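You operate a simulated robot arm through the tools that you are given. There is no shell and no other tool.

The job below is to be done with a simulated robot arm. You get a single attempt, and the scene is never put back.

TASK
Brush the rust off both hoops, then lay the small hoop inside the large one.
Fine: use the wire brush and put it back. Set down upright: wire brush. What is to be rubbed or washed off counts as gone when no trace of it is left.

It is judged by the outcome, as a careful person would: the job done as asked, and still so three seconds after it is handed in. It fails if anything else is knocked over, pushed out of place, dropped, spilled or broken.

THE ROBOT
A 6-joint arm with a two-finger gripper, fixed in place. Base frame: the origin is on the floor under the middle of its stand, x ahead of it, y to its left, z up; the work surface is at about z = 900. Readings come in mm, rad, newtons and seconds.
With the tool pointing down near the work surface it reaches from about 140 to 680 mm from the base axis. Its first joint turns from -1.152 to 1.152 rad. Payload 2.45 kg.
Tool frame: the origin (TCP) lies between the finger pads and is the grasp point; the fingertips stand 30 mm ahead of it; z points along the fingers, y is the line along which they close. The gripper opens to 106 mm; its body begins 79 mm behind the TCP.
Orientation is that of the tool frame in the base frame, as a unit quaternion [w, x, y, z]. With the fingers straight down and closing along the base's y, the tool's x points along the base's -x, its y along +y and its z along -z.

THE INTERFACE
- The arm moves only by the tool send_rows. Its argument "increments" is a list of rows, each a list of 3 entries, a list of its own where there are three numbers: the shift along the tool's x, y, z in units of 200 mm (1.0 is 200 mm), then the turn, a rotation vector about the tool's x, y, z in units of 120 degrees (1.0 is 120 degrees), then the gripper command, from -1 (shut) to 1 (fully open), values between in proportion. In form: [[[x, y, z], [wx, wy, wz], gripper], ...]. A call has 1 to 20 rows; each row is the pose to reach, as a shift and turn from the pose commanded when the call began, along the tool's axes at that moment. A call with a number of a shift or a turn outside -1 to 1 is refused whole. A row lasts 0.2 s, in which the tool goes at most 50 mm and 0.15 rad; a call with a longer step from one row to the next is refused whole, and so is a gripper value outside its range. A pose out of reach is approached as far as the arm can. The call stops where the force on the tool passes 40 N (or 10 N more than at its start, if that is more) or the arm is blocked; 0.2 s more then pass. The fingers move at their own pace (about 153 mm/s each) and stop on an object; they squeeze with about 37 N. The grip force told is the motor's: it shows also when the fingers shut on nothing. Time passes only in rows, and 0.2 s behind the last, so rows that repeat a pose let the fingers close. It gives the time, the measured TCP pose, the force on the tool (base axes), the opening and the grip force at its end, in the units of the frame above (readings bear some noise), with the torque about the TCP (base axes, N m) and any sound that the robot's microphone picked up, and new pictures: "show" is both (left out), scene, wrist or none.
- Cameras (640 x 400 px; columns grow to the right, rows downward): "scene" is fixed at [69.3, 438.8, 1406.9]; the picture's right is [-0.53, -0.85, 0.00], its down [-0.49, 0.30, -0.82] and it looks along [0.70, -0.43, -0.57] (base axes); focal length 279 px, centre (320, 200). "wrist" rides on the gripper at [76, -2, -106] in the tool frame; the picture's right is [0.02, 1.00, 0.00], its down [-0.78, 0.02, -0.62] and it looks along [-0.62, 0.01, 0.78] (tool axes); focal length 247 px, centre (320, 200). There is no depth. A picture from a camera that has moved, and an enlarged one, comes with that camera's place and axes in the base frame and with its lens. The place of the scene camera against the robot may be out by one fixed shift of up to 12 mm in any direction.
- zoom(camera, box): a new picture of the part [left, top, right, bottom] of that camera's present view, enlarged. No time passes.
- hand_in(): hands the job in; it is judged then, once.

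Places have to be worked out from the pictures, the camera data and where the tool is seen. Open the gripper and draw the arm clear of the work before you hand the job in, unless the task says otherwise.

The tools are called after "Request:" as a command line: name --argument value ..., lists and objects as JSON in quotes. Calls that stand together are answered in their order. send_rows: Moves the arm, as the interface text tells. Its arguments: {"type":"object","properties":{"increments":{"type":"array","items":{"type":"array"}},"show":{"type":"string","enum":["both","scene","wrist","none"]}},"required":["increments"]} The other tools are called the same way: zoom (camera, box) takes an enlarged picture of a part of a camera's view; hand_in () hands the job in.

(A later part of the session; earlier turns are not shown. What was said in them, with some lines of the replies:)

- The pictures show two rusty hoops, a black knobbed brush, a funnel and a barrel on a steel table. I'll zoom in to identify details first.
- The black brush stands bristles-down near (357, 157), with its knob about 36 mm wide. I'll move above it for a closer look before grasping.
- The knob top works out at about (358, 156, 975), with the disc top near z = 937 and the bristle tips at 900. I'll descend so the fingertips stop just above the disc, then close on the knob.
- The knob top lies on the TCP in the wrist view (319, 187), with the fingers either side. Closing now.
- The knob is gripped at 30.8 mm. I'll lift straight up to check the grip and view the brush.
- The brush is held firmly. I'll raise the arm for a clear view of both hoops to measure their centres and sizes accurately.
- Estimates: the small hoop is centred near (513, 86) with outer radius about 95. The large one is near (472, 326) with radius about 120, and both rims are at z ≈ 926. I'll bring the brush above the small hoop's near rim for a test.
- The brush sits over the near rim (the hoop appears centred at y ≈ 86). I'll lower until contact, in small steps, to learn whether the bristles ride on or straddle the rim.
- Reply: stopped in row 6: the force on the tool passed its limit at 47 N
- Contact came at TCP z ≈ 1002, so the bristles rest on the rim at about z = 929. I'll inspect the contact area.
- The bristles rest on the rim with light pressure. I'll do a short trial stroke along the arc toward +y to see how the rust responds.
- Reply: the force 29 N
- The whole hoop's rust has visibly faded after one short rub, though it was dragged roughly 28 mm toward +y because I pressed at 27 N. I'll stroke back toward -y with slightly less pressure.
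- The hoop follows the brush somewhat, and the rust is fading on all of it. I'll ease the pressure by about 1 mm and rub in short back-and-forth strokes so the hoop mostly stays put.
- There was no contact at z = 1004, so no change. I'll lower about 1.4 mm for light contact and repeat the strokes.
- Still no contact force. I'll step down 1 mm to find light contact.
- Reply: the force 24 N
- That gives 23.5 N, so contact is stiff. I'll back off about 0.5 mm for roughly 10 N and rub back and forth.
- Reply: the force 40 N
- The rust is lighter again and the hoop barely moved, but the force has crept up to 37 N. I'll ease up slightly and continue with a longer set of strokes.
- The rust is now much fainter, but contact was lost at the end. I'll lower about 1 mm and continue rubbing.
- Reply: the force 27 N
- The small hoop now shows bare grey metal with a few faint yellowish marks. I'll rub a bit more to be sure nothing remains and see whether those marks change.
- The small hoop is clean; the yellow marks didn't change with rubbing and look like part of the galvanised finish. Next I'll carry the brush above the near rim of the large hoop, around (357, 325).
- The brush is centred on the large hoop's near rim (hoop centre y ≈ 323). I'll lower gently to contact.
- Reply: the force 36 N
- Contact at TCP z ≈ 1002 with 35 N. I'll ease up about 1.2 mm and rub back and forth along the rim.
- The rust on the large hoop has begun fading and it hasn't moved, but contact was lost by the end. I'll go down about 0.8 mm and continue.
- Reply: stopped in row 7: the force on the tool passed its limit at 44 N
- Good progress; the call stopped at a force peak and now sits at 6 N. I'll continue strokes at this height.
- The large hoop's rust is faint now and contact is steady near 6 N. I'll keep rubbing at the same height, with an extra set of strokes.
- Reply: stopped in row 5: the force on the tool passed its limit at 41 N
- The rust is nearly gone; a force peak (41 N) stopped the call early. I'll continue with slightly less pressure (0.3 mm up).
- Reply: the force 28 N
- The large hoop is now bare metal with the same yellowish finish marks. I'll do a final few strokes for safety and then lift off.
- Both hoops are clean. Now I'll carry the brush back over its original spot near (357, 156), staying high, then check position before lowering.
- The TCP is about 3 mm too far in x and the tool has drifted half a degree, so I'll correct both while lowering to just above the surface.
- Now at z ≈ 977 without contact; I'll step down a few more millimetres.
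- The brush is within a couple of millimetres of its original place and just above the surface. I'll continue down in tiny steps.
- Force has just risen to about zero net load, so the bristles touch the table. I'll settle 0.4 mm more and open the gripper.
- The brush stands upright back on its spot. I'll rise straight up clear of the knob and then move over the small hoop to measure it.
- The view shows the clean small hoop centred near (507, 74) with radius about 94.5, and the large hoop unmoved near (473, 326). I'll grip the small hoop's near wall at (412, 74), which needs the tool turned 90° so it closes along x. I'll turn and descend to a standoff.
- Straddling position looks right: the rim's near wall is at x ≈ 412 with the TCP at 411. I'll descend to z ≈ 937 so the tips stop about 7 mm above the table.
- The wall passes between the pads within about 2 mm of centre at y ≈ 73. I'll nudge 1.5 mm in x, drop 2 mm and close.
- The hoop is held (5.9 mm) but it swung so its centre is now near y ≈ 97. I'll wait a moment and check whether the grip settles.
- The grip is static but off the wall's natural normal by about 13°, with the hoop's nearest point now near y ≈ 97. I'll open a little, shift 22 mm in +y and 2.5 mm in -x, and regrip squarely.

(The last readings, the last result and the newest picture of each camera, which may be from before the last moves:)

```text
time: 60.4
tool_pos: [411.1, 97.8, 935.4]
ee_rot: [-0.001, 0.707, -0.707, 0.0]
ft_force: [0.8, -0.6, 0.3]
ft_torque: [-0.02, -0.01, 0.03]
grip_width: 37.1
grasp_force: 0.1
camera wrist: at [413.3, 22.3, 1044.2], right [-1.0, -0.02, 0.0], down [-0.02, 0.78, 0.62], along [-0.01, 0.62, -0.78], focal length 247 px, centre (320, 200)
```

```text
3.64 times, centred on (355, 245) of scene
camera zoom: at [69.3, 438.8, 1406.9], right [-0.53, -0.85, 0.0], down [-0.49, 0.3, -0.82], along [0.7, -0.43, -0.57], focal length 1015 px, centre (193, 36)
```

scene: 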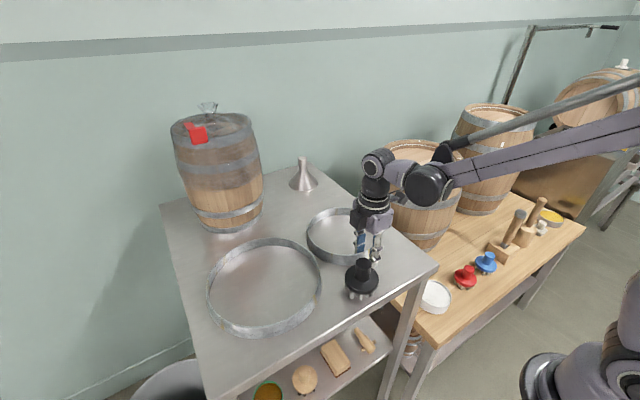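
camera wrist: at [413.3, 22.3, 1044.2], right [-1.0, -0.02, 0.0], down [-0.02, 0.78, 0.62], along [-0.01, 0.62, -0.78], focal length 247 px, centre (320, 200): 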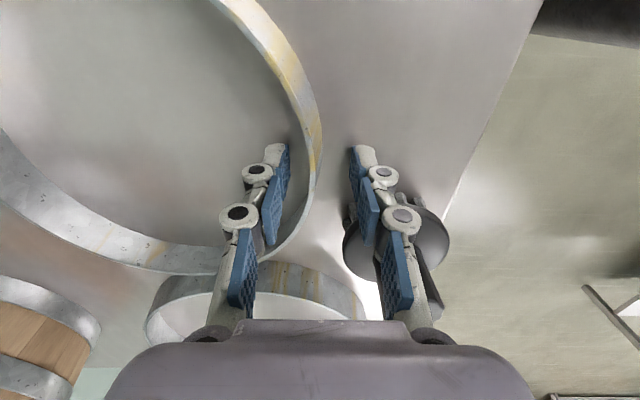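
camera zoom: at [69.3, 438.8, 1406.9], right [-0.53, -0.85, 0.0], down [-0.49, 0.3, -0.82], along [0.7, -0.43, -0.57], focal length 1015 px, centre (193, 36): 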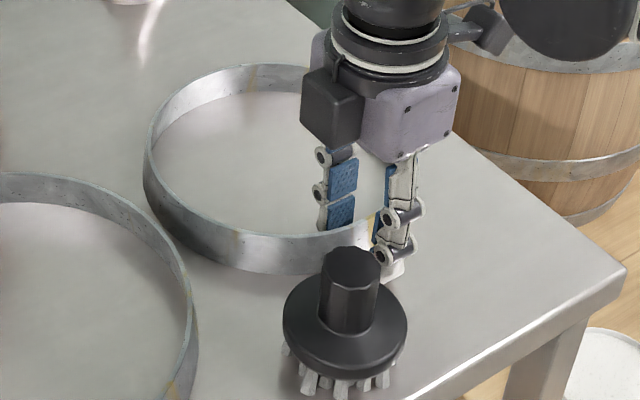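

The wall's closest point is now at y ≈ 95, aligned with the TCP, but about 4 mm toward the inner finger. I'll shift +4 mm in x and close.

Request:
send_rows --increments '[[[0.008, -0.02, 0], [0, 0, 0], -0.3], [[0.008, -0.02, 0], [0, 0, 0], -0.6], [[0.008, -0.02, 0], [0, 0, 0], -0.8], [[0.008, -0.02, 0], [0, 0, 0], -1], [[0.008, -0.02, 0], [0, 0, 0], -1], [[0.008, -0.02, 0], [0, 0, 0], -1]]' --show "both"

Request:
zoom --camera "wrist" --box '[240, 80, 400, 220]'

Request:
zoom --camera "scene" --box '[300, 190, 410, 300]'

```text
time: 61.8
tool_pos: [413.3, 95.2, 935.7]
ee_rot: [0.001, -0.707, 0.707, 0.0]
ft_force: [-0.5, 0.1, -0.8]
ft_torque: [-0.07, 0.03, -0.07]
grip_width: 7.2
grasp_force: 34.9
camera wrist: at [417.3, 20.4, 1043.9], right [-1.0, -0.02, 0.0], down [-0.02, 0.78, 0.62], along [-0.01, 0.62, -0.78], focal length 247 px, centre (320, 200)
```

scene: 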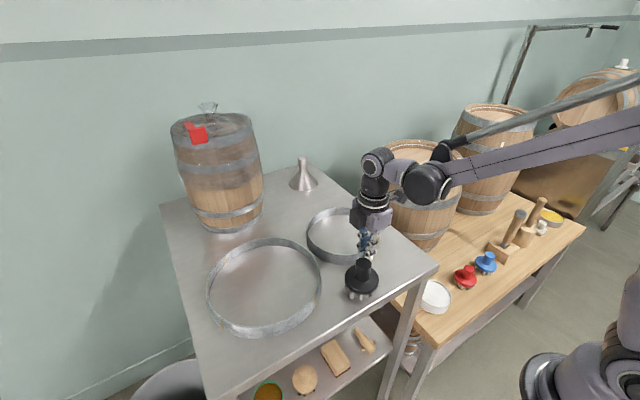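
wrist: 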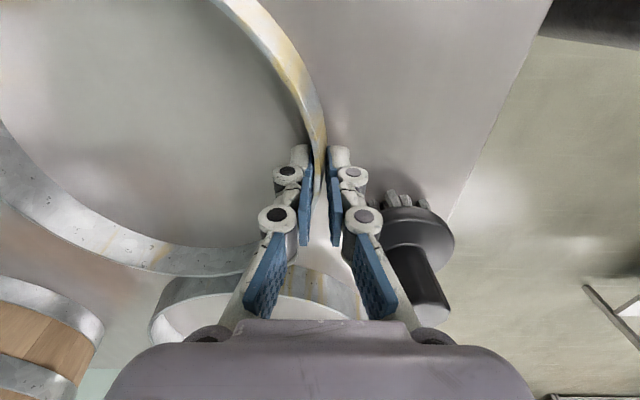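

```text
2.86 times, centred on (320, 150) of wrist
camera zoom: at [417.3, 20.4, 1043.9], right [-1.0, -0.02, 0.0], down [-0.02, 0.78, 0.62], along [-0.01, 0.62, -0.78], focal length 706 px, centre (320, 343)
```

zoom: 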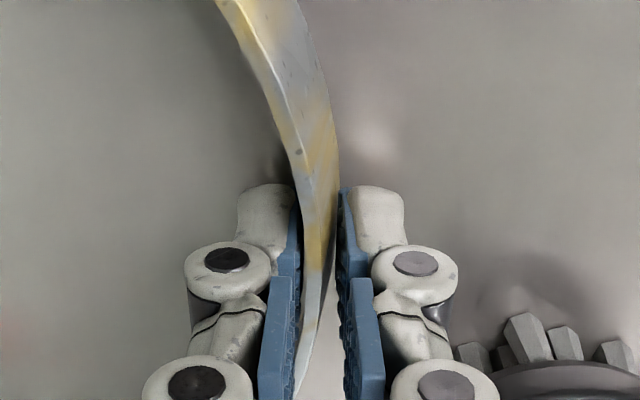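

```text
3.64 times, centred on (355, 245) of scene
camera zoom: at [69.3, 438.8, 1406.9], right [-0.53, -0.85, 0.0], down [-0.49, 0.3, -0.82], along [0.7, -0.43, -0.57], focal length 1015 px, centre (193, 36)
```

zoom: 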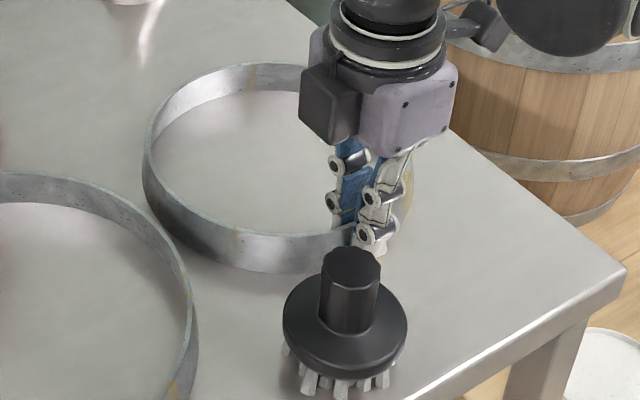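

The hoop is now gripped squarely without moving (7.2 mm, 35 N). I'll lift slowly and check how it hangs.

Request:
send_rows --increments '[[[0, 0, -0.02], [0, 0, 0], -1], [[0, 0, -0.06], [0, 0, 0], -1], [[0, 0, -0.12], [0, 0, 0], -1], [[0, 0, -0.2], [0, 0, 0], -1], [[0, 0, -0.3], [0, 0, 0], -1], [[0, 0, -0.3], [0, 0, 0], -1]]' --show "both"

Request:
zoom --camera "scene" --box '[280, 170, 410, 300]'

```text
time: 63.2
tool_pos: [413.9, 94.8, 995.8]
ee_rot: [-0.001, 0.707, -0.707, -0.001]
ft_force: [-0.1, 0.2, -2.6]
ft_torque: [-0.03, 0.31, -0.04]
grip_width: 6.6
grasp_force: 35.7
camera wrist: at [416.3, 20.5, 1104.3], right [-1.0, -0.02, 0.0], down [-0.02, 0.78, 0.62], along [-0.01, 0.62, -0.78], focal length 247 px, centre (320, 200)
```

scene: 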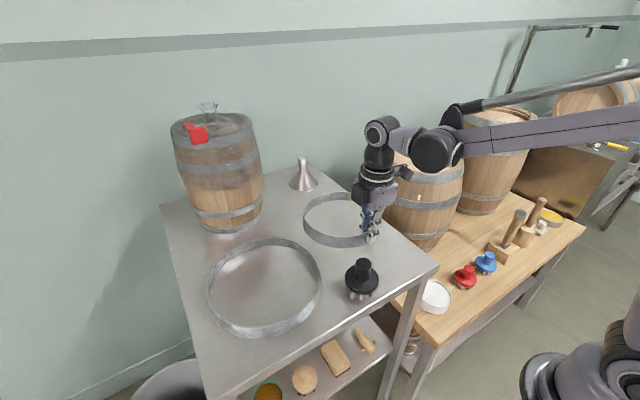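
wrist: 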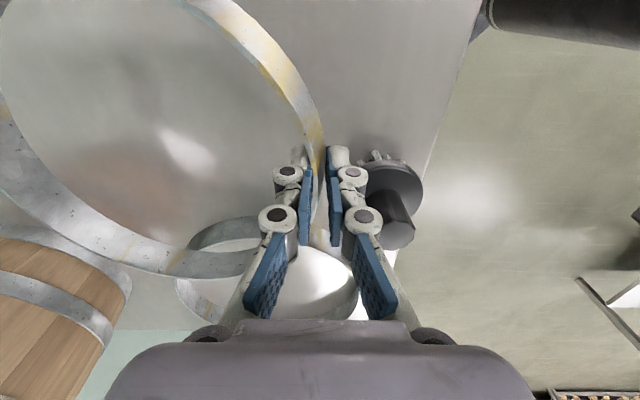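

```text
3.08 times, centred on (345, 235) of scene
camera zoom: at [69.3, 438.8, 1406.9], right [-0.53, -0.85, 0.0], down [-0.49, 0.3, -0.82], along [0.7, -0.43, -0.57], focal length 859 px, centre (243, 92)
```

zoom: 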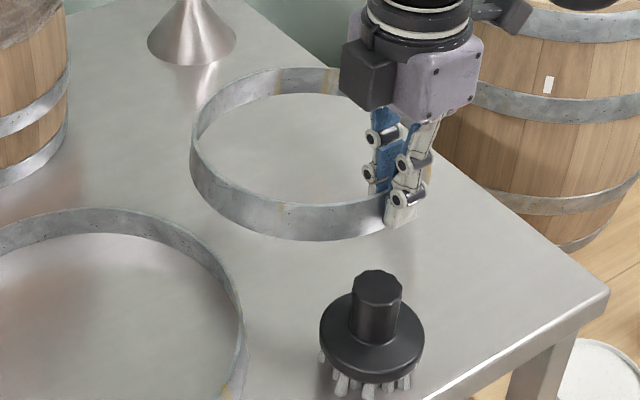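

The hoop hangs nearly level (about 0.27 kg), with its centre roughly 95 mm in +x from the TCP. I'll raise it and carry it toward the large hoop in moderate steps.

Request:
send_rows --increments '[[[0, 0, -0.1], [0, 0, 0], -1], [[0, 0, -0.2], [0, 0, 0], -1], [[-0.04, 0, -0.27], [0, 0, 0], -1], [[-0.14, 0.015, -0.27], [0, 0, 0], -1], [[-0.26, 0.03, -0.27], [0, 0, 0], -1], [[-0.38, 0.045, -0.27], [0, 0, 0], -1], [[-0.5, 0.06, -0.27], [0, 0, 0], -1], [[-0.62, 0.075, -0.27], [0, 0, 0], -1], [[-0.74, 0.09, -0.27], [0, 0, 0], -1], [[-0.86, 0.105, -0.27], [0, 0, 0], -1], [[-0.94, 0.115, -0.27], [0, 0, 0], -1], [[-0.98, 0.12, -0.27], [0, 0, 0], -1], [[-0.98, 0.12, -0.27], [0, 0, 0], -1]]' --show "both"

Request:
zoom --camera "scene" --box '[190, 180, 400, 345]'

```text
time: 66.0
tool_pos: [389.6, 291.6, 1051.9]
ee_rot: [0.0, -0.707, 0.708, 0.001]
ft_force: [0.8, 0.2, -3.6]
ft_torque: [-0.01, 0.3, -0.01]
grip_width: 6.8
grasp_force: 34.6
camera wrist: at [391.9, 217.2, 1159.1], right [-1.0, -0.02, 0.0], down [-0.02, 0.78, 0.62], along [-0.01, 0.62, -0.78], focal length 247 px, centre (320, 200)
```

scene: 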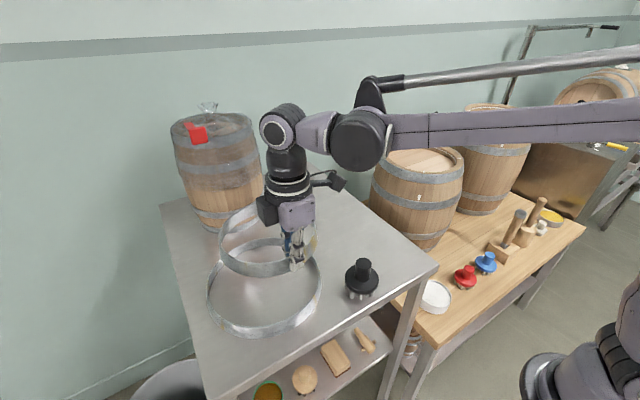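
wrist: 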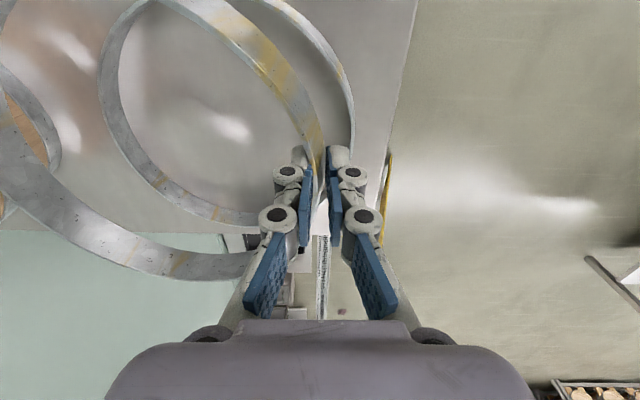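

```text
2.42 times, centred on (295, 262) of scene
camera zoom: at [69.3, 438.9, 1406.9], right [-0.53, -0.85, 0.0], down [-0.49, 0.3, -0.82], along [0.7, -0.43, -0.57], focal length 677 px, centre (381, 48)
```

zoom: 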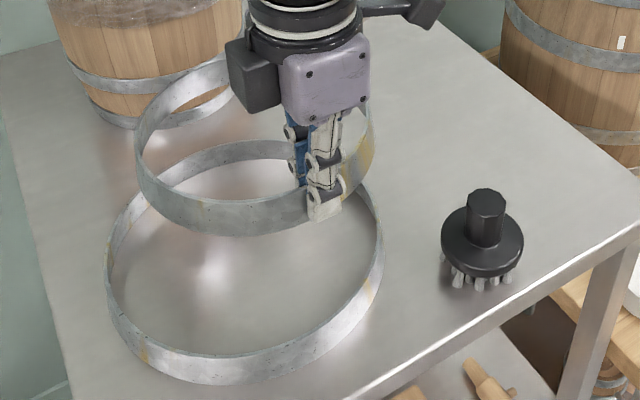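

The carried hoop is mostly above the large one. I'll finish the lateral move to about (388, 325) and lower to z ≈ 985, keeping the hoop's bottom about 20 mm above the large rim, then check alignment.

Request:
send_rows --increments '[[[-0.08, 0.004, 0], [0, 0, 0], -1], [[-0.167, 0.008, 0.02], [0, 0, 0], -1], [[-0.167, 0.008, 0.1], [0, 0, 0], -1], [[-0.167, 0.008, 0.2], [0, 0, 0], -1], [[-0.167, 0.008, 0.28], [0, 0, 0], -1], [[-0.167, 0.008, 0.32], [0, 0, 0], -1], [[-0.167, 0.008, 0.32], [0, 0, 0], -1]]' --show "both"

Request:
zoom --camera "scene" --box '[190, 210, 340, 345]'

Request:
zoom --camera "wrist" --box '[0, 0, 400, 300]'

```text
time: 67.6
tool_pos: [388.3, 325.5, 987.4]
ee_rot: [0.001, -0.707, 0.708, 0.001]
ft_force: [0.7, 0.3, -4.5]
ft_torque: [-0.05, 0.32, -0.01]
grip_width: 6.9
grasp_force: 35.1
camera wrist: at [391.4, 249.9, 1095.3], right [-1.0, -0.02, 0.0], down [-0.02, 0.78, 0.62], along [-0.01, 0.62, -0.78], focal length 247 px, centre (320, 200)
```

scene: 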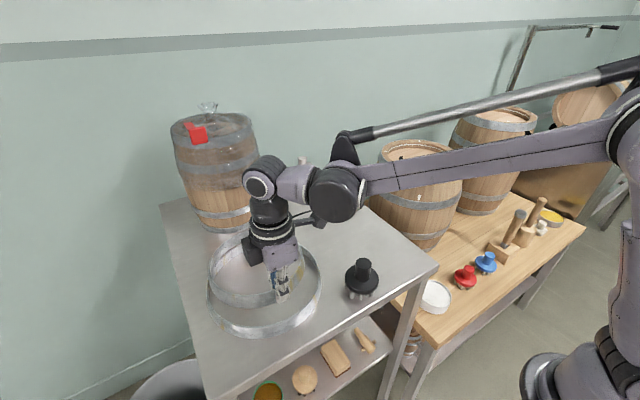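
wrist: 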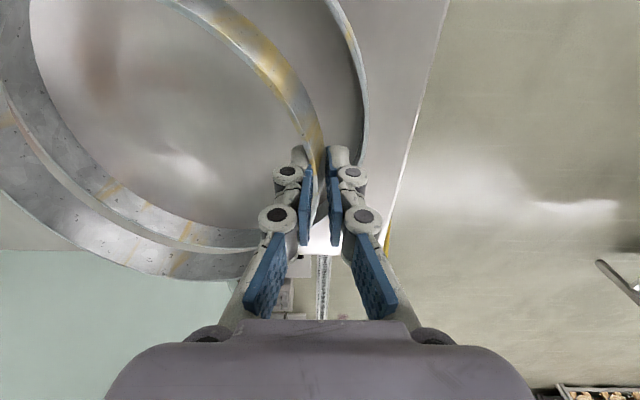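

```text
2.96 times, centred on (265, 278) of scene
camera zoom: at [69.3, 438.8, 1406.9], right [-0.53, -0.85, 0.0], down [-0.49, 0.3, -0.82], along [0.7, -0.43, -0.57], focal length 827 px, centre (483, -30)
```

zoom: 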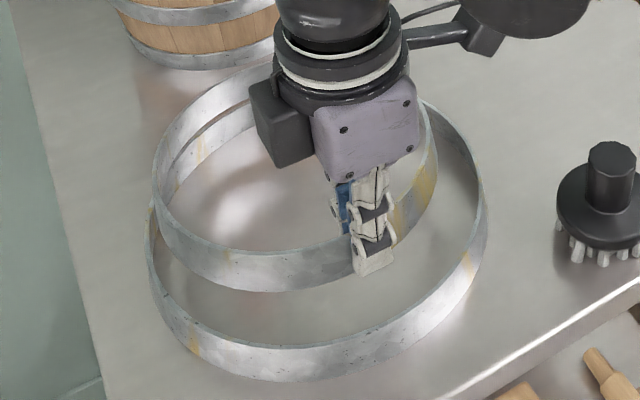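

```text
1.33 times, centred on (200, 150) of wrist
camera zoom: at [391.4, 249.9, 1095.3], right [-1.0, -0.02, 0.0], down [-0.02, 0.78, 0.62], along [-0.01, 0.62, -0.78], focal length 329 px, centre (480, 267)
```

zoom: 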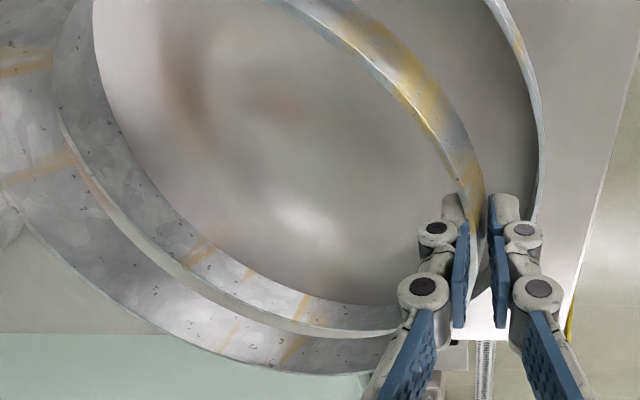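

I need better accuracy on the relative position, so I'll zoom in on both hoops in the scene view.

Request:
zoom --camera "scene" --box '[200, 225, 270, 345]'

Request:
zoom --camera "scene" --box '[250, 235, 330, 345]'

Request:
zoom --camera "wrist" --box '[0, 120, 260, 290]'

Request:
zoom --camera "wrist" --box '[160, 0, 420, 170]'

```text
3.33 times, centred on (235, 285) of scene
camera zoom: at [69.3, 438.8, 1406.9], right [-0.53, -0.85, 0.0], down [-0.49, 0.3, -0.82], along [0.7, -0.43, -0.57], focal length 930 px, centre (603, -83)
```

zoom: 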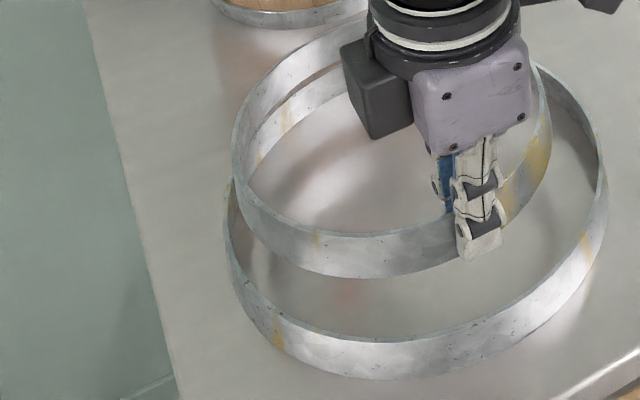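

```text
3.64 times, centred on (290, 290) of scene
camera zoom: at [69.3, 438.8, 1406.9], right [-0.53, -0.85, 0.0], down [-0.49, 0.3, -0.82], along [0.7, -0.43, -0.57], focal length 1015 px, centre (429, -127)
```

zoom: 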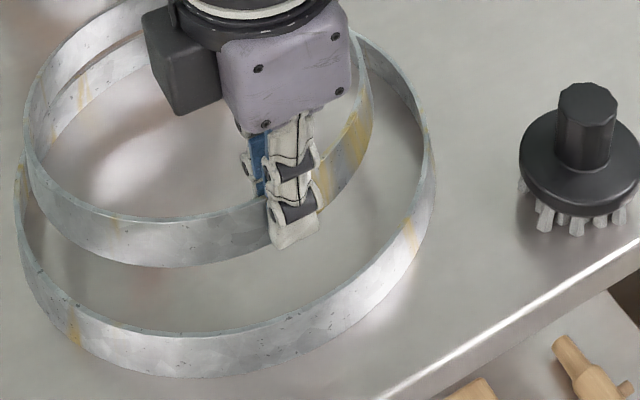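

```text
2.35 times, centred on (130, 205) of wrist
camera zoom: at [391.4, 249.9, 1095.3], right [-1.0, -0.02, 0.0], down [-0.02, 0.78, 0.62], along [-0.01, 0.62, -0.78], focal length 581 px, centre (767, 188)
```

zoom: 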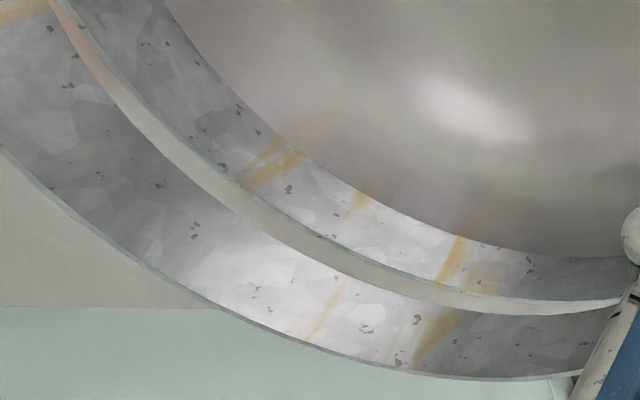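

```text
2.35 times, centred on (290, 85) of wrist
camera zoom: at [391.4, 249.9, 1095.3], right [-1.0, -0.02, 0.0], down [-0.02, 0.78, 0.62], along [-0.01, 0.62, -0.78], focal length 581 px, centre (391, 471)
```

zoom: 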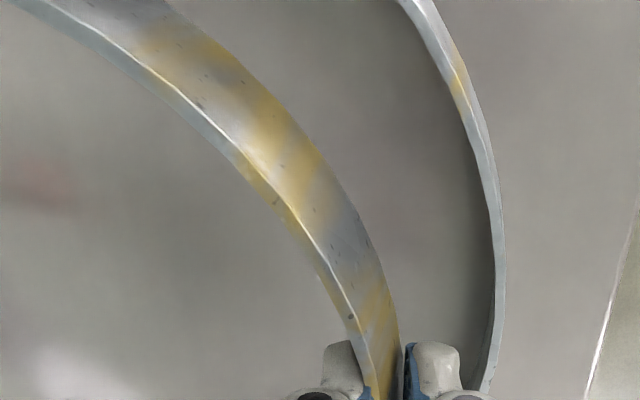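

From the wrist view, the small hoop's centre is at about (484, 336) and the large one's at (478, 328.5). It fits, but I'll shift +3 mm in x and -6 mm in y for even clearance, then lower to just above the table.

Request:
send_rows --increments '[[[0.03, -0.015, 0], [0, 0, 0], -1], [[0.03, -0.015, 0.04], [0, 0, 0], -1], [[0.03, -0.015, 0.09], [0, 0, 0], -1], [[0.03, -0.015, 0.13], [0, 0, 0], -1], [[0.03, -0.015, 0.13], [0, 0, 0], -1]]' --show "both"

Request:
zoom --camera "scene" --box '[195, 225, 335, 345]'

Request:
zoom --camera "wrist" --box '[0, 0, 400, 300]'

```text
time: 68.8
tool_pos: [392.7, 318.8, 960.5]
ee_rot: [0.0, 0.707, -0.707, -0.001]
ft_force: [0.0, -0.1, -3.5]
ft_torque: [0.0, 0.3, -0.01]
grip_width: 6.7
grasp_force: 35.3
camera wrist: at [395.2, 244.2, 1068.7], right [-1.0, -0.02, 0.0], down [-0.02, 0.78, 0.62], along [-0.01, 0.62, -0.78], focal length 247 px, centre (320, 200)
```

scene: 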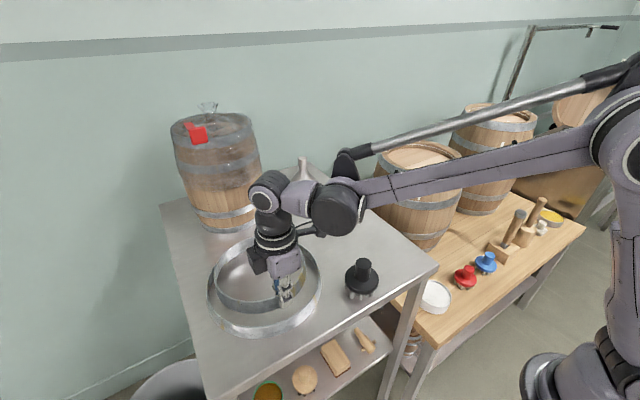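
wrist: 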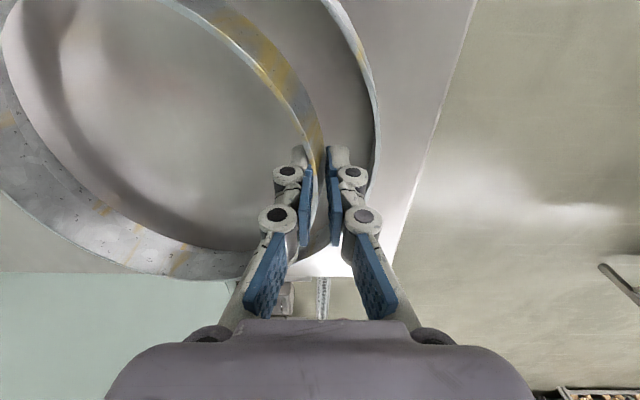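

```text
3.33 times, centred on (265, 285) of scene
camera zoom: at [69.3, 438.8, 1406.9], right [-0.53, -0.85, 0.0], down [-0.49, 0.3, -0.82], along [0.7, -0.43, -0.57], focal length 930 px, centre (503, -83)
```

zoom: 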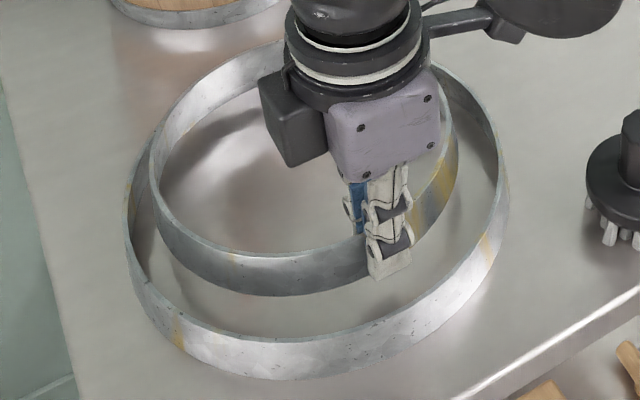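

```text
1.33 times, centred on (200, 150) of wrist
camera zoom: at [395.2, 244.2, 1068.7], right [-1.0, -0.02, 0.0], down [-0.02, 0.78, 0.62], along [-0.01, 0.62, -0.78], focal length 329 px, centre (480, 267)
```

zoom: 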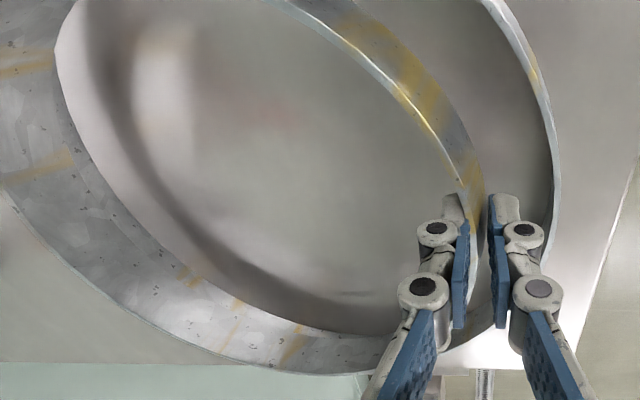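

The small hoop's lower edge is just entering the large hoop, with visible gap left, front and right. I'll continue lowering slowly.

Request:
send_rows --increments '[[[0, 0, 0.03], [0, 0, 0], -1], [[0, 0, 0.06], [0, 0, 0], -1], [[0, 0, 0.09], [0, 0, 0], -1], [[0, 0, 0.1], [0, 0, 0], -1], [[0, 0, 0.1], [0, 0, 0], -1]]' --show "both"

Request:
zoom --camera "scene" --box '[195, 225, 335, 345]'

Request:
zoom --camera "wrist" --box '[0, 0, 400, 300]'

```text
time: 70.0
tool_pos: [391.5, 319.5, 940.5]
ee_rot: [-0.002, 0.707, -0.707, 0.0]
ft_force: [-0.1, 0.4, -3.0]
ft_torque: [0.01, 0.26, 0.02]
grip_width: 6.9
grasp_force: 34.9
camera wrist: at [395.2, 244.6, 1048.5], right [-1.0, -0.02, 0.0], down [-0.02, 0.78, 0.62], along [-0.01, 0.62, -0.78], focal length 247 px, centre (320, 200)
```

scene: 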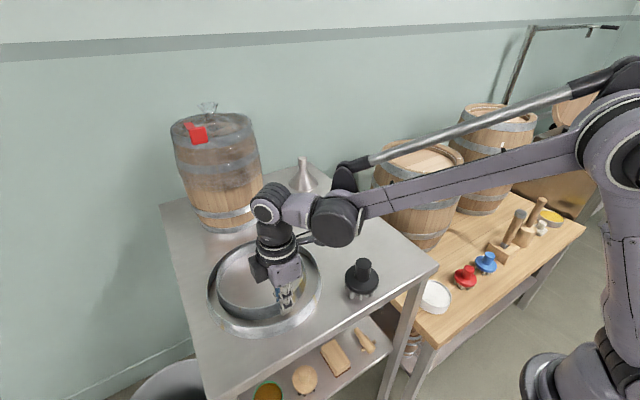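
wrist: 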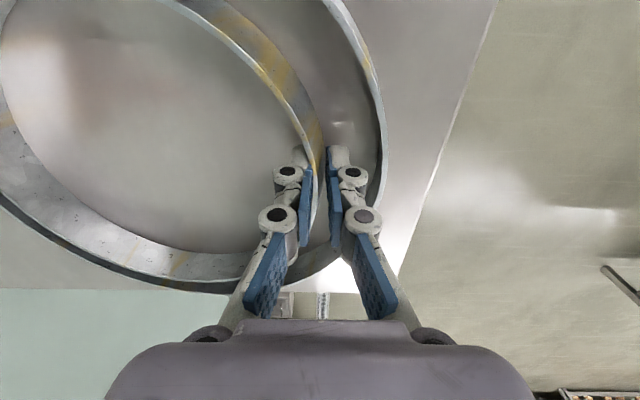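

```text
3.33 times, centred on (265, 285) of scene
camera zoom: at [69.3, 438.8, 1406.9], right [-0.53, -0.85, 0.0], down [-0.49, 0.3, -0.82], along [0.7, -0.43, -0.57], focal length 930 px, centre (503, -83)
```

zoom: 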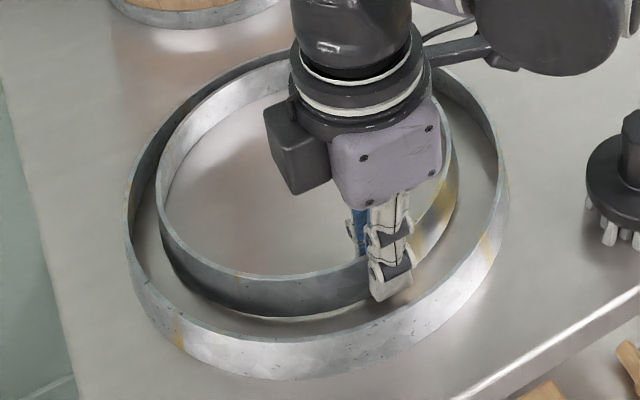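

```text
1.33 times, centred on (200, 150) of wrist
camera zoom: at [395.2, 244.6, 1048.5], right [-1.0, -0.02, 0.0], down [-0.02, 0.78, 0.62], along [-0.01, 0.62, -0.78], focal length 329 px, centre (480, 267)
```

zoom: 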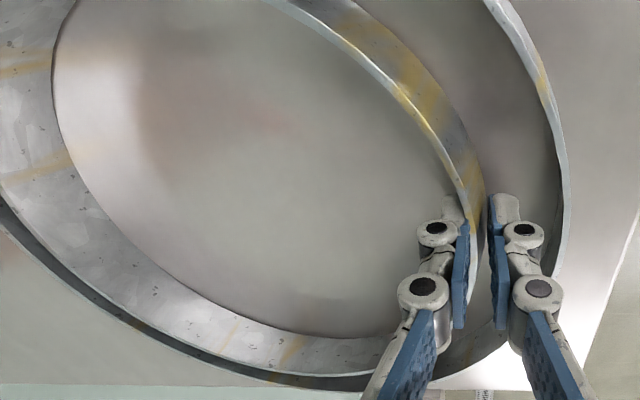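

The small hoop is clearly inside the large one with gaps all round, about 4 mm above the table. I'll lower the rest gently.

Request:
send_rows --increments '[[[0, 0, 0.008], [0, 0, 0], -1], [[0, 0, 0.015], [0, 0, 0], -1], [[0, 0, 0.019], [0, 0, 0], -1], [[0, 0, 0.019], [0, 0, 0], -1]]' --show "none"

```text
time: 71.0
tool_pos: [393.1, 319.3, 936.9]
ee_rot: [-0.002, 0.707, -0.707, 0.0]
ft_force: [0.1, 0.4, -1.9]
ft_torque: [0.06, 0.04, 0.13]
grip_width: 6.7
grasp_force: 34.9
```

The far side of the hoop has touched down (torque dropped to near zero). I'll lower 1 mm more, then open only to about 20 mm so the outer finger doesn't touch the large hoop.

Request:
send_rows --increments '[[[0, 0, 0.005], [0, 0, 0], -1], [[0, 0, 0.005], [0, 0, 0], -1], [[0, 0, 0.005], [0, 0, 0], -0.8], [[0, 0, 0.005], [0, 0, 0], -0.7], [[0, 0, 0.005], [0, 0, 0], -0.64], [[0, 0, 0.005], [0, 0, 0], -0.64]]' --show "both"

Request:
zoom --camera "wrist" --box '[200, 60, 420, 260]'

Request:
zoom --camera "scene" --box '[195, 225, 335, 345]'

```text
time: 72.4
tool_pos: [392.9, 318.3, 936.3]
ee_rot: [0.001, -0.707, 0.707, 0.001]
ft_force: [0.0, 0.2, 0.2]
ft_torque: [-0.05, 0.03, 0.0]
grip_width: 19.2
grasp_force: 0.1
camera wrist: at [395.3, 243.8, 1043.6], right [-1.0, -0.02, 0.0], down [-0.02, 0.78, 0.62], along [-0.01, 0.62, -0.78], focal length 247 px, centre (320, 200)
```

scene: 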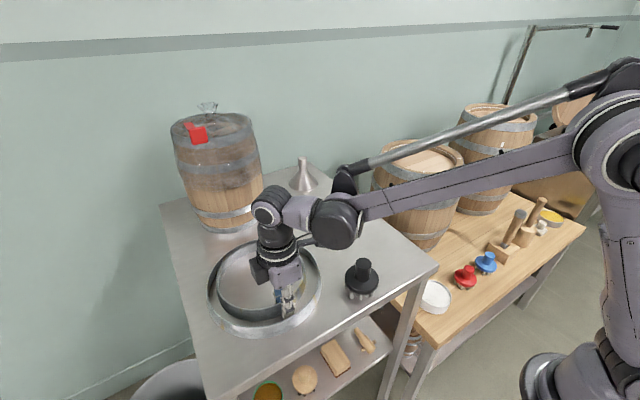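
wrist: 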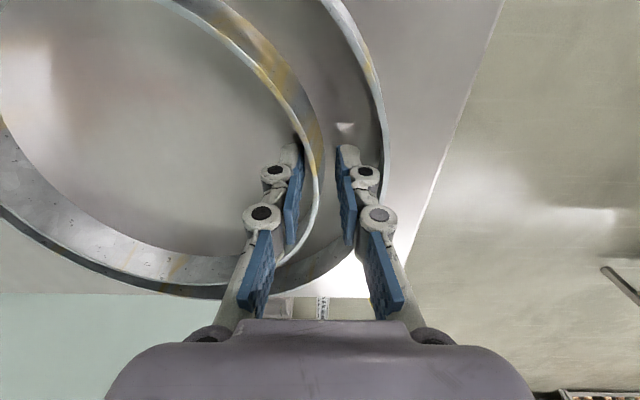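

```text
2.00 times, centred on (310, 160) of wrist
camera zoom: at [395.3, 243.8, 1043.6], right [-1.0, -0.02, 0.0], down [-0.02, 0.78, 0.62], along [-0.01, 0.62, -0.78], focal length 494 px, centre (340, 280)
```

zoom: 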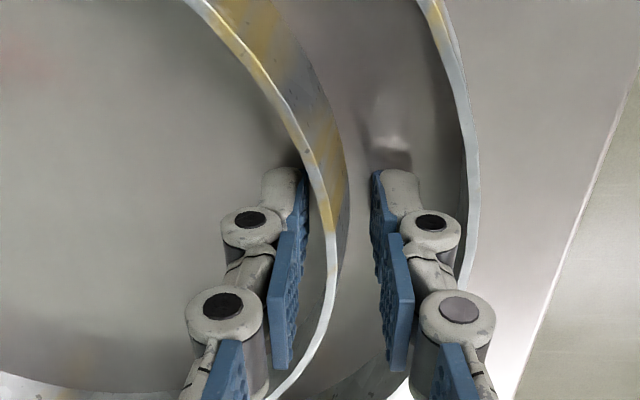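

```text
3.33 times, centred on (265, 285) of scene
camera zoom: at [69.3, 438.8, 1406.9], right [-0.53, -0.85, 0.0], down [-0.49, 0.3, -0.82], along [0.7, -0.43, -0.57], focal length 930 px, centre (503, -83)
```

zoom: 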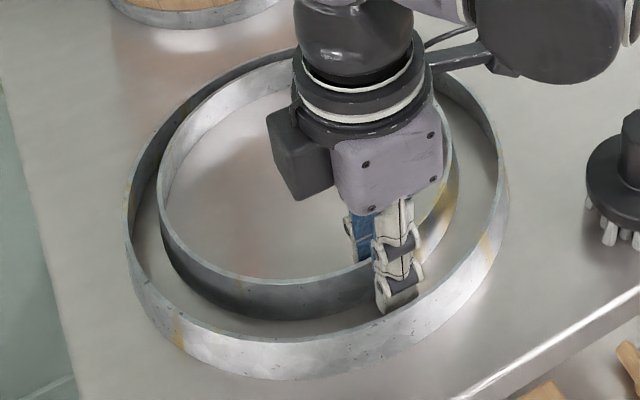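

The hoop is released flat inside the large hoop. The wall sits closer to the inner finger, so I'll shift +3 mm in x for even clearance and then rise straight up.

Request:
send_rows --increments '[[[0, -0.015, 0], [0, 0, 0], -0.64], [[0, -0.015, -0.03], [0, 0, 0], -0.64], [[0, -0.015, -0.1], [0, 0, 0], -0.64], [[0, -0.015, -0.2], [0, 0, 0], -0.64], [[0, -0.015, -0.35], [0, 0, 0], -0.5], [[0, -0.015, -0.55], [0, 0, 0], 0], [[0, -0.015, -0.75], [0, 0, 0], 0.5], [[0, -0.015, -0.95], [0, 0, 0], 1], [[0, -0.015, -0.95], [0, 0, 0], 1]]' --show "both"

Request:
zoom --camera "scene" --box '[195, 225, 335, 345]'

```text
time: 74.4
tool_pos: [394.8, 318.2, 1126.3]
ee_rot: [0.001, -0.707, 0.708, 0.001]
ft_force: [-1.0, -0.2, -0.5]
ft_torque: [0.01, -0.03, -0.03]
grip_width: 105.9
grasp_force: 0.0
camera wrist: at [397.6, 242.4, 1234.5], right [-1.0, -0.02, 0.0], down [-0.02, 0.78, 0.62], along [-0.01, 0.62, -0.78], focal length 247 px, centre (320, 200)
```

scene: 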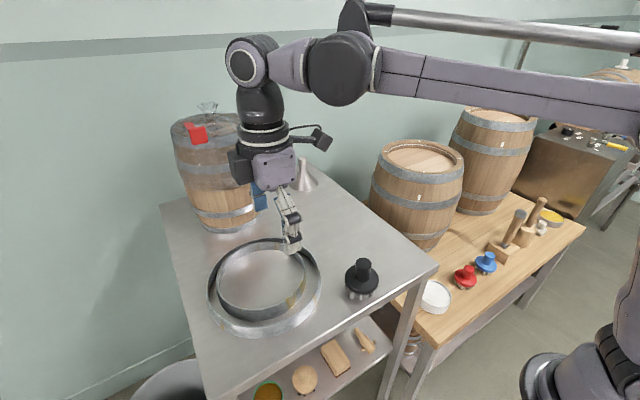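
wrist: 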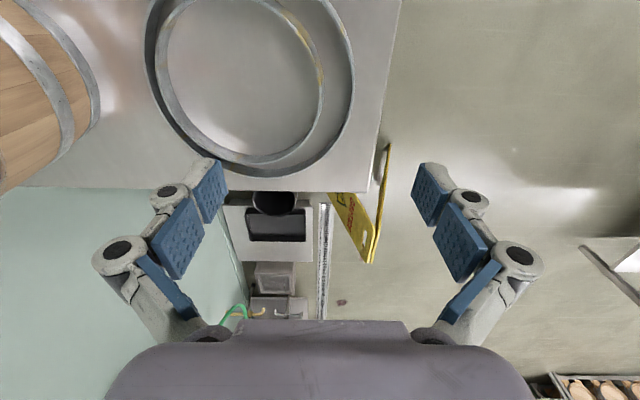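

```text
3.33 times, centred on (265, 285) of scene
camera zoom: at [69.3, 438.8, 1406.9], right [-0.53, -0.85, 0.0], down [-0.49, 0.3, -0.82], along [0.7, -0.43, -0.57], focal length 930 px, centre (503, -83)
```

zoom: 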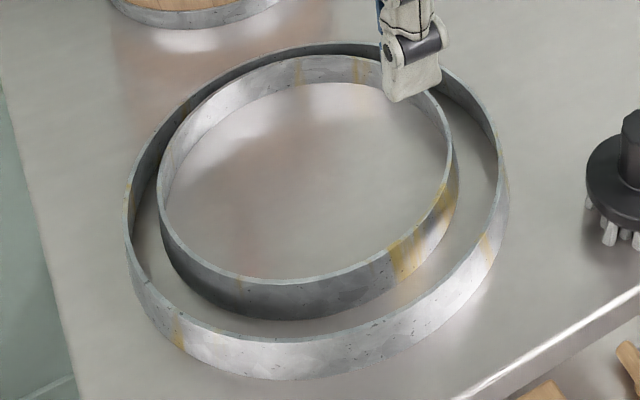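

The small hoop lies flat inside the large one. I'll check closely for any remaining trace of rust before withdrawing.

Request:
zoom --camera "scene" --box '[205, 280, 325, 345]'

Request:
zoom --camera "scene" --box '[205, 230, 325, 295]'

Request:
zoom --camera "wrist" --box '[130, 0, 370, 190]'

Request:
zoom --camera "scene" --box '[320, 240, 400, 310]'

```text
5.33 times, centred on (265, 312) of scene
camera zoom: at [69.3, 438.8, 1406.9], right [-0.53, -0.85, 0.0], down [-0.49, 0.3, -0.82], along [0.7, -0.43, -0.57], focal length 1488 px, centre (613, -400)
```

zoom: 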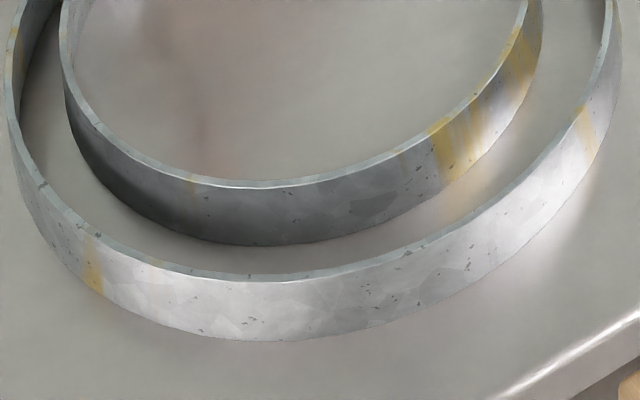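

```text
5.33 times, centred on (265, 262) of scene
camera zoom: at [69.3, 438.8, 1406.9], right [-0.53, -0.85, 0.0], down [-0.49, 0.3, -0.82], along [0.7, -0.43, -0.57], focal length 1488 px, centre (613, -133)
```

zoom: 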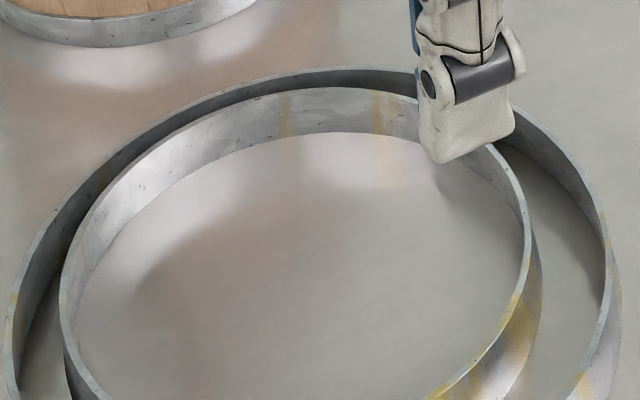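

```text
2.11 times, centred on (250, 95) of wrist
camera zoom: at [397.6, 242.4, 1234.5], right [-1.0, -0.02, 0.0], down [-0.02, 0.78, 0.62], along [-0.01, 0.62, -0.78], focal length 520 px, centre (467, 421)
```

zoom: 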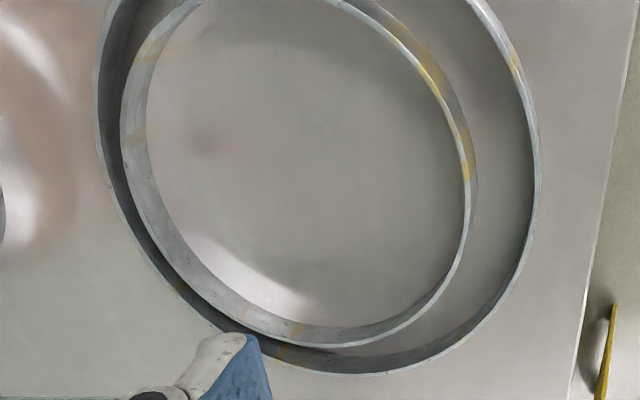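

```text
5.71 times, centred on (360, 275) of scene
camera zoom: at [69.3, 438.8, 1406.9], right [-0.53, -0.85, 0.0], down [-0.49, 0.3, -0.82], along [0.7, -0.43, -0.57], focal length 1595 px, centre (91, -229)
```

zoom: 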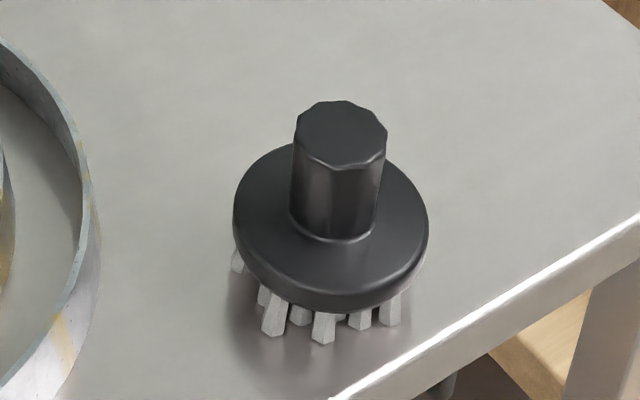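

Both hoops show bare metal and the brush stands where it was. I'll withdraw the arm upward and away from the work with the gripper open.

Request:
send_rows --increments '[[[0, 0, -0.15], [0, 0, 0], 1], [[0.05, 0.01, -0.3], [0, 0, 0], 1], [[0.2, 0.03, -0.38], [0, 0, 0], 1], [[0.4, 0.05, -0.38], [0, 0, 0], 1], [[0.6, 0.07, -0.38], [0, 0, 0], 1], [[0.8, 0.09, -0.38], [0, 0, 0], 1], [[0.95, 0.1, -0.38], [0, 0, 0], 1], [[0.95, 0.1, -0.38], [0, 0, 0], 1]]' --show "both"

Request:
zoom --camera "scene" --box '[180, 180, 420, 345]'

```text
time: 76.2
tool_pos: [373.7, 127.1, 1202.1]
ee_rot: [0.002, -0.707, 0.707, 0.0]
ft_force: [1.1, -0.3, -0.2]
ft_torque: [0.03, 0.01, -0.02]
grip_width: 106.2
grasp_force: 0.0
camera wrist: at [377.1, 52.3, 1310.6], right [-1.0, -0.02, 0.0], down [-0.02, 0.78, 0.62], along [-0.01, 0.62, -0.78], focal length 247 px, centre (320, 200)
```

scene: 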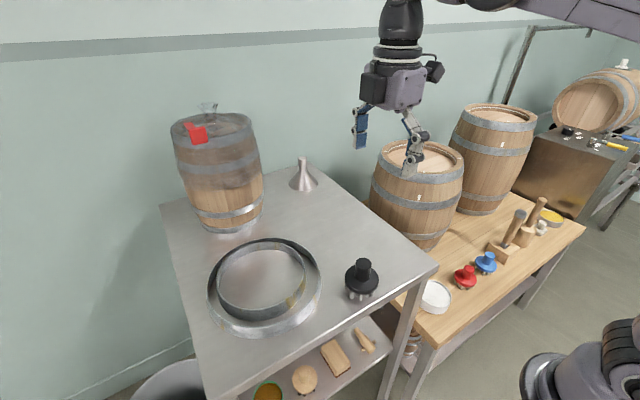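
wrist: 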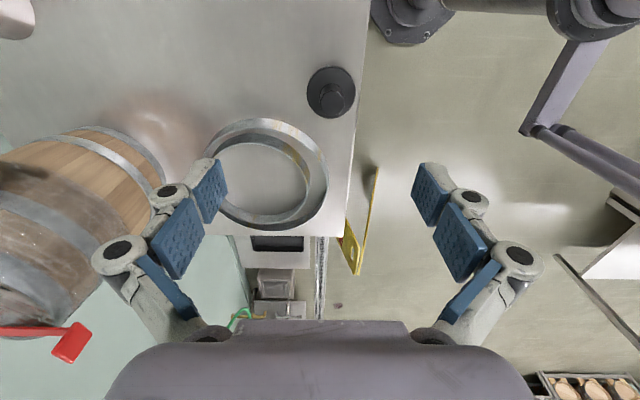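

```text
2.42 times, centred on (300, 262) of scene
camera zoom: at [69.3, 438.8, 1406.9], right [-0.53, -0.85, 0.0], down [-0.49, 0.3, -0.82], along [0.7, -0.43, -0.57], focal length 677 px, centre (368, 48)
```

zoom: 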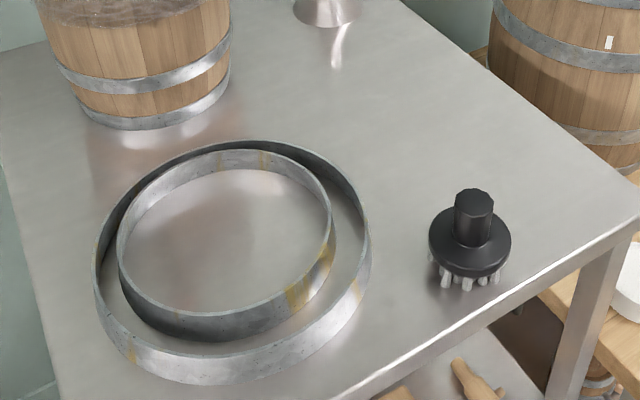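

Everything is in place. The small hoop lies flat inside the large one, both are free of rust, and the brush stands upright on its original spot. The arm is clear with the gripper open, so I'm handing the job in.

Request:
hand_in

```text
The job is handed in.
```

I brushed the rust off both hoops with the wire brush and laid the small hoop flat inside the large one. I've handed the job in; no verdict came back.

- **Rust:** both hoops now show bare grey metal. A few yellowish marks remain on each. They did not change with extra rubbing on the small hoop, and faint yellow was already visible under the rust there. I took them to be part of the galvanised finish, not rust.
- **Brush:** it stands upright on its bristles, within about 2 mm of where it started.
- **Hoops:** the small hoop sits slightly off-centre inside the large one, with a gap all round. The large hoop is where it was at the start.
- **Everything else:** nothing else was touched or moved. The arm was drawn clear with the gripper open before I handed in.
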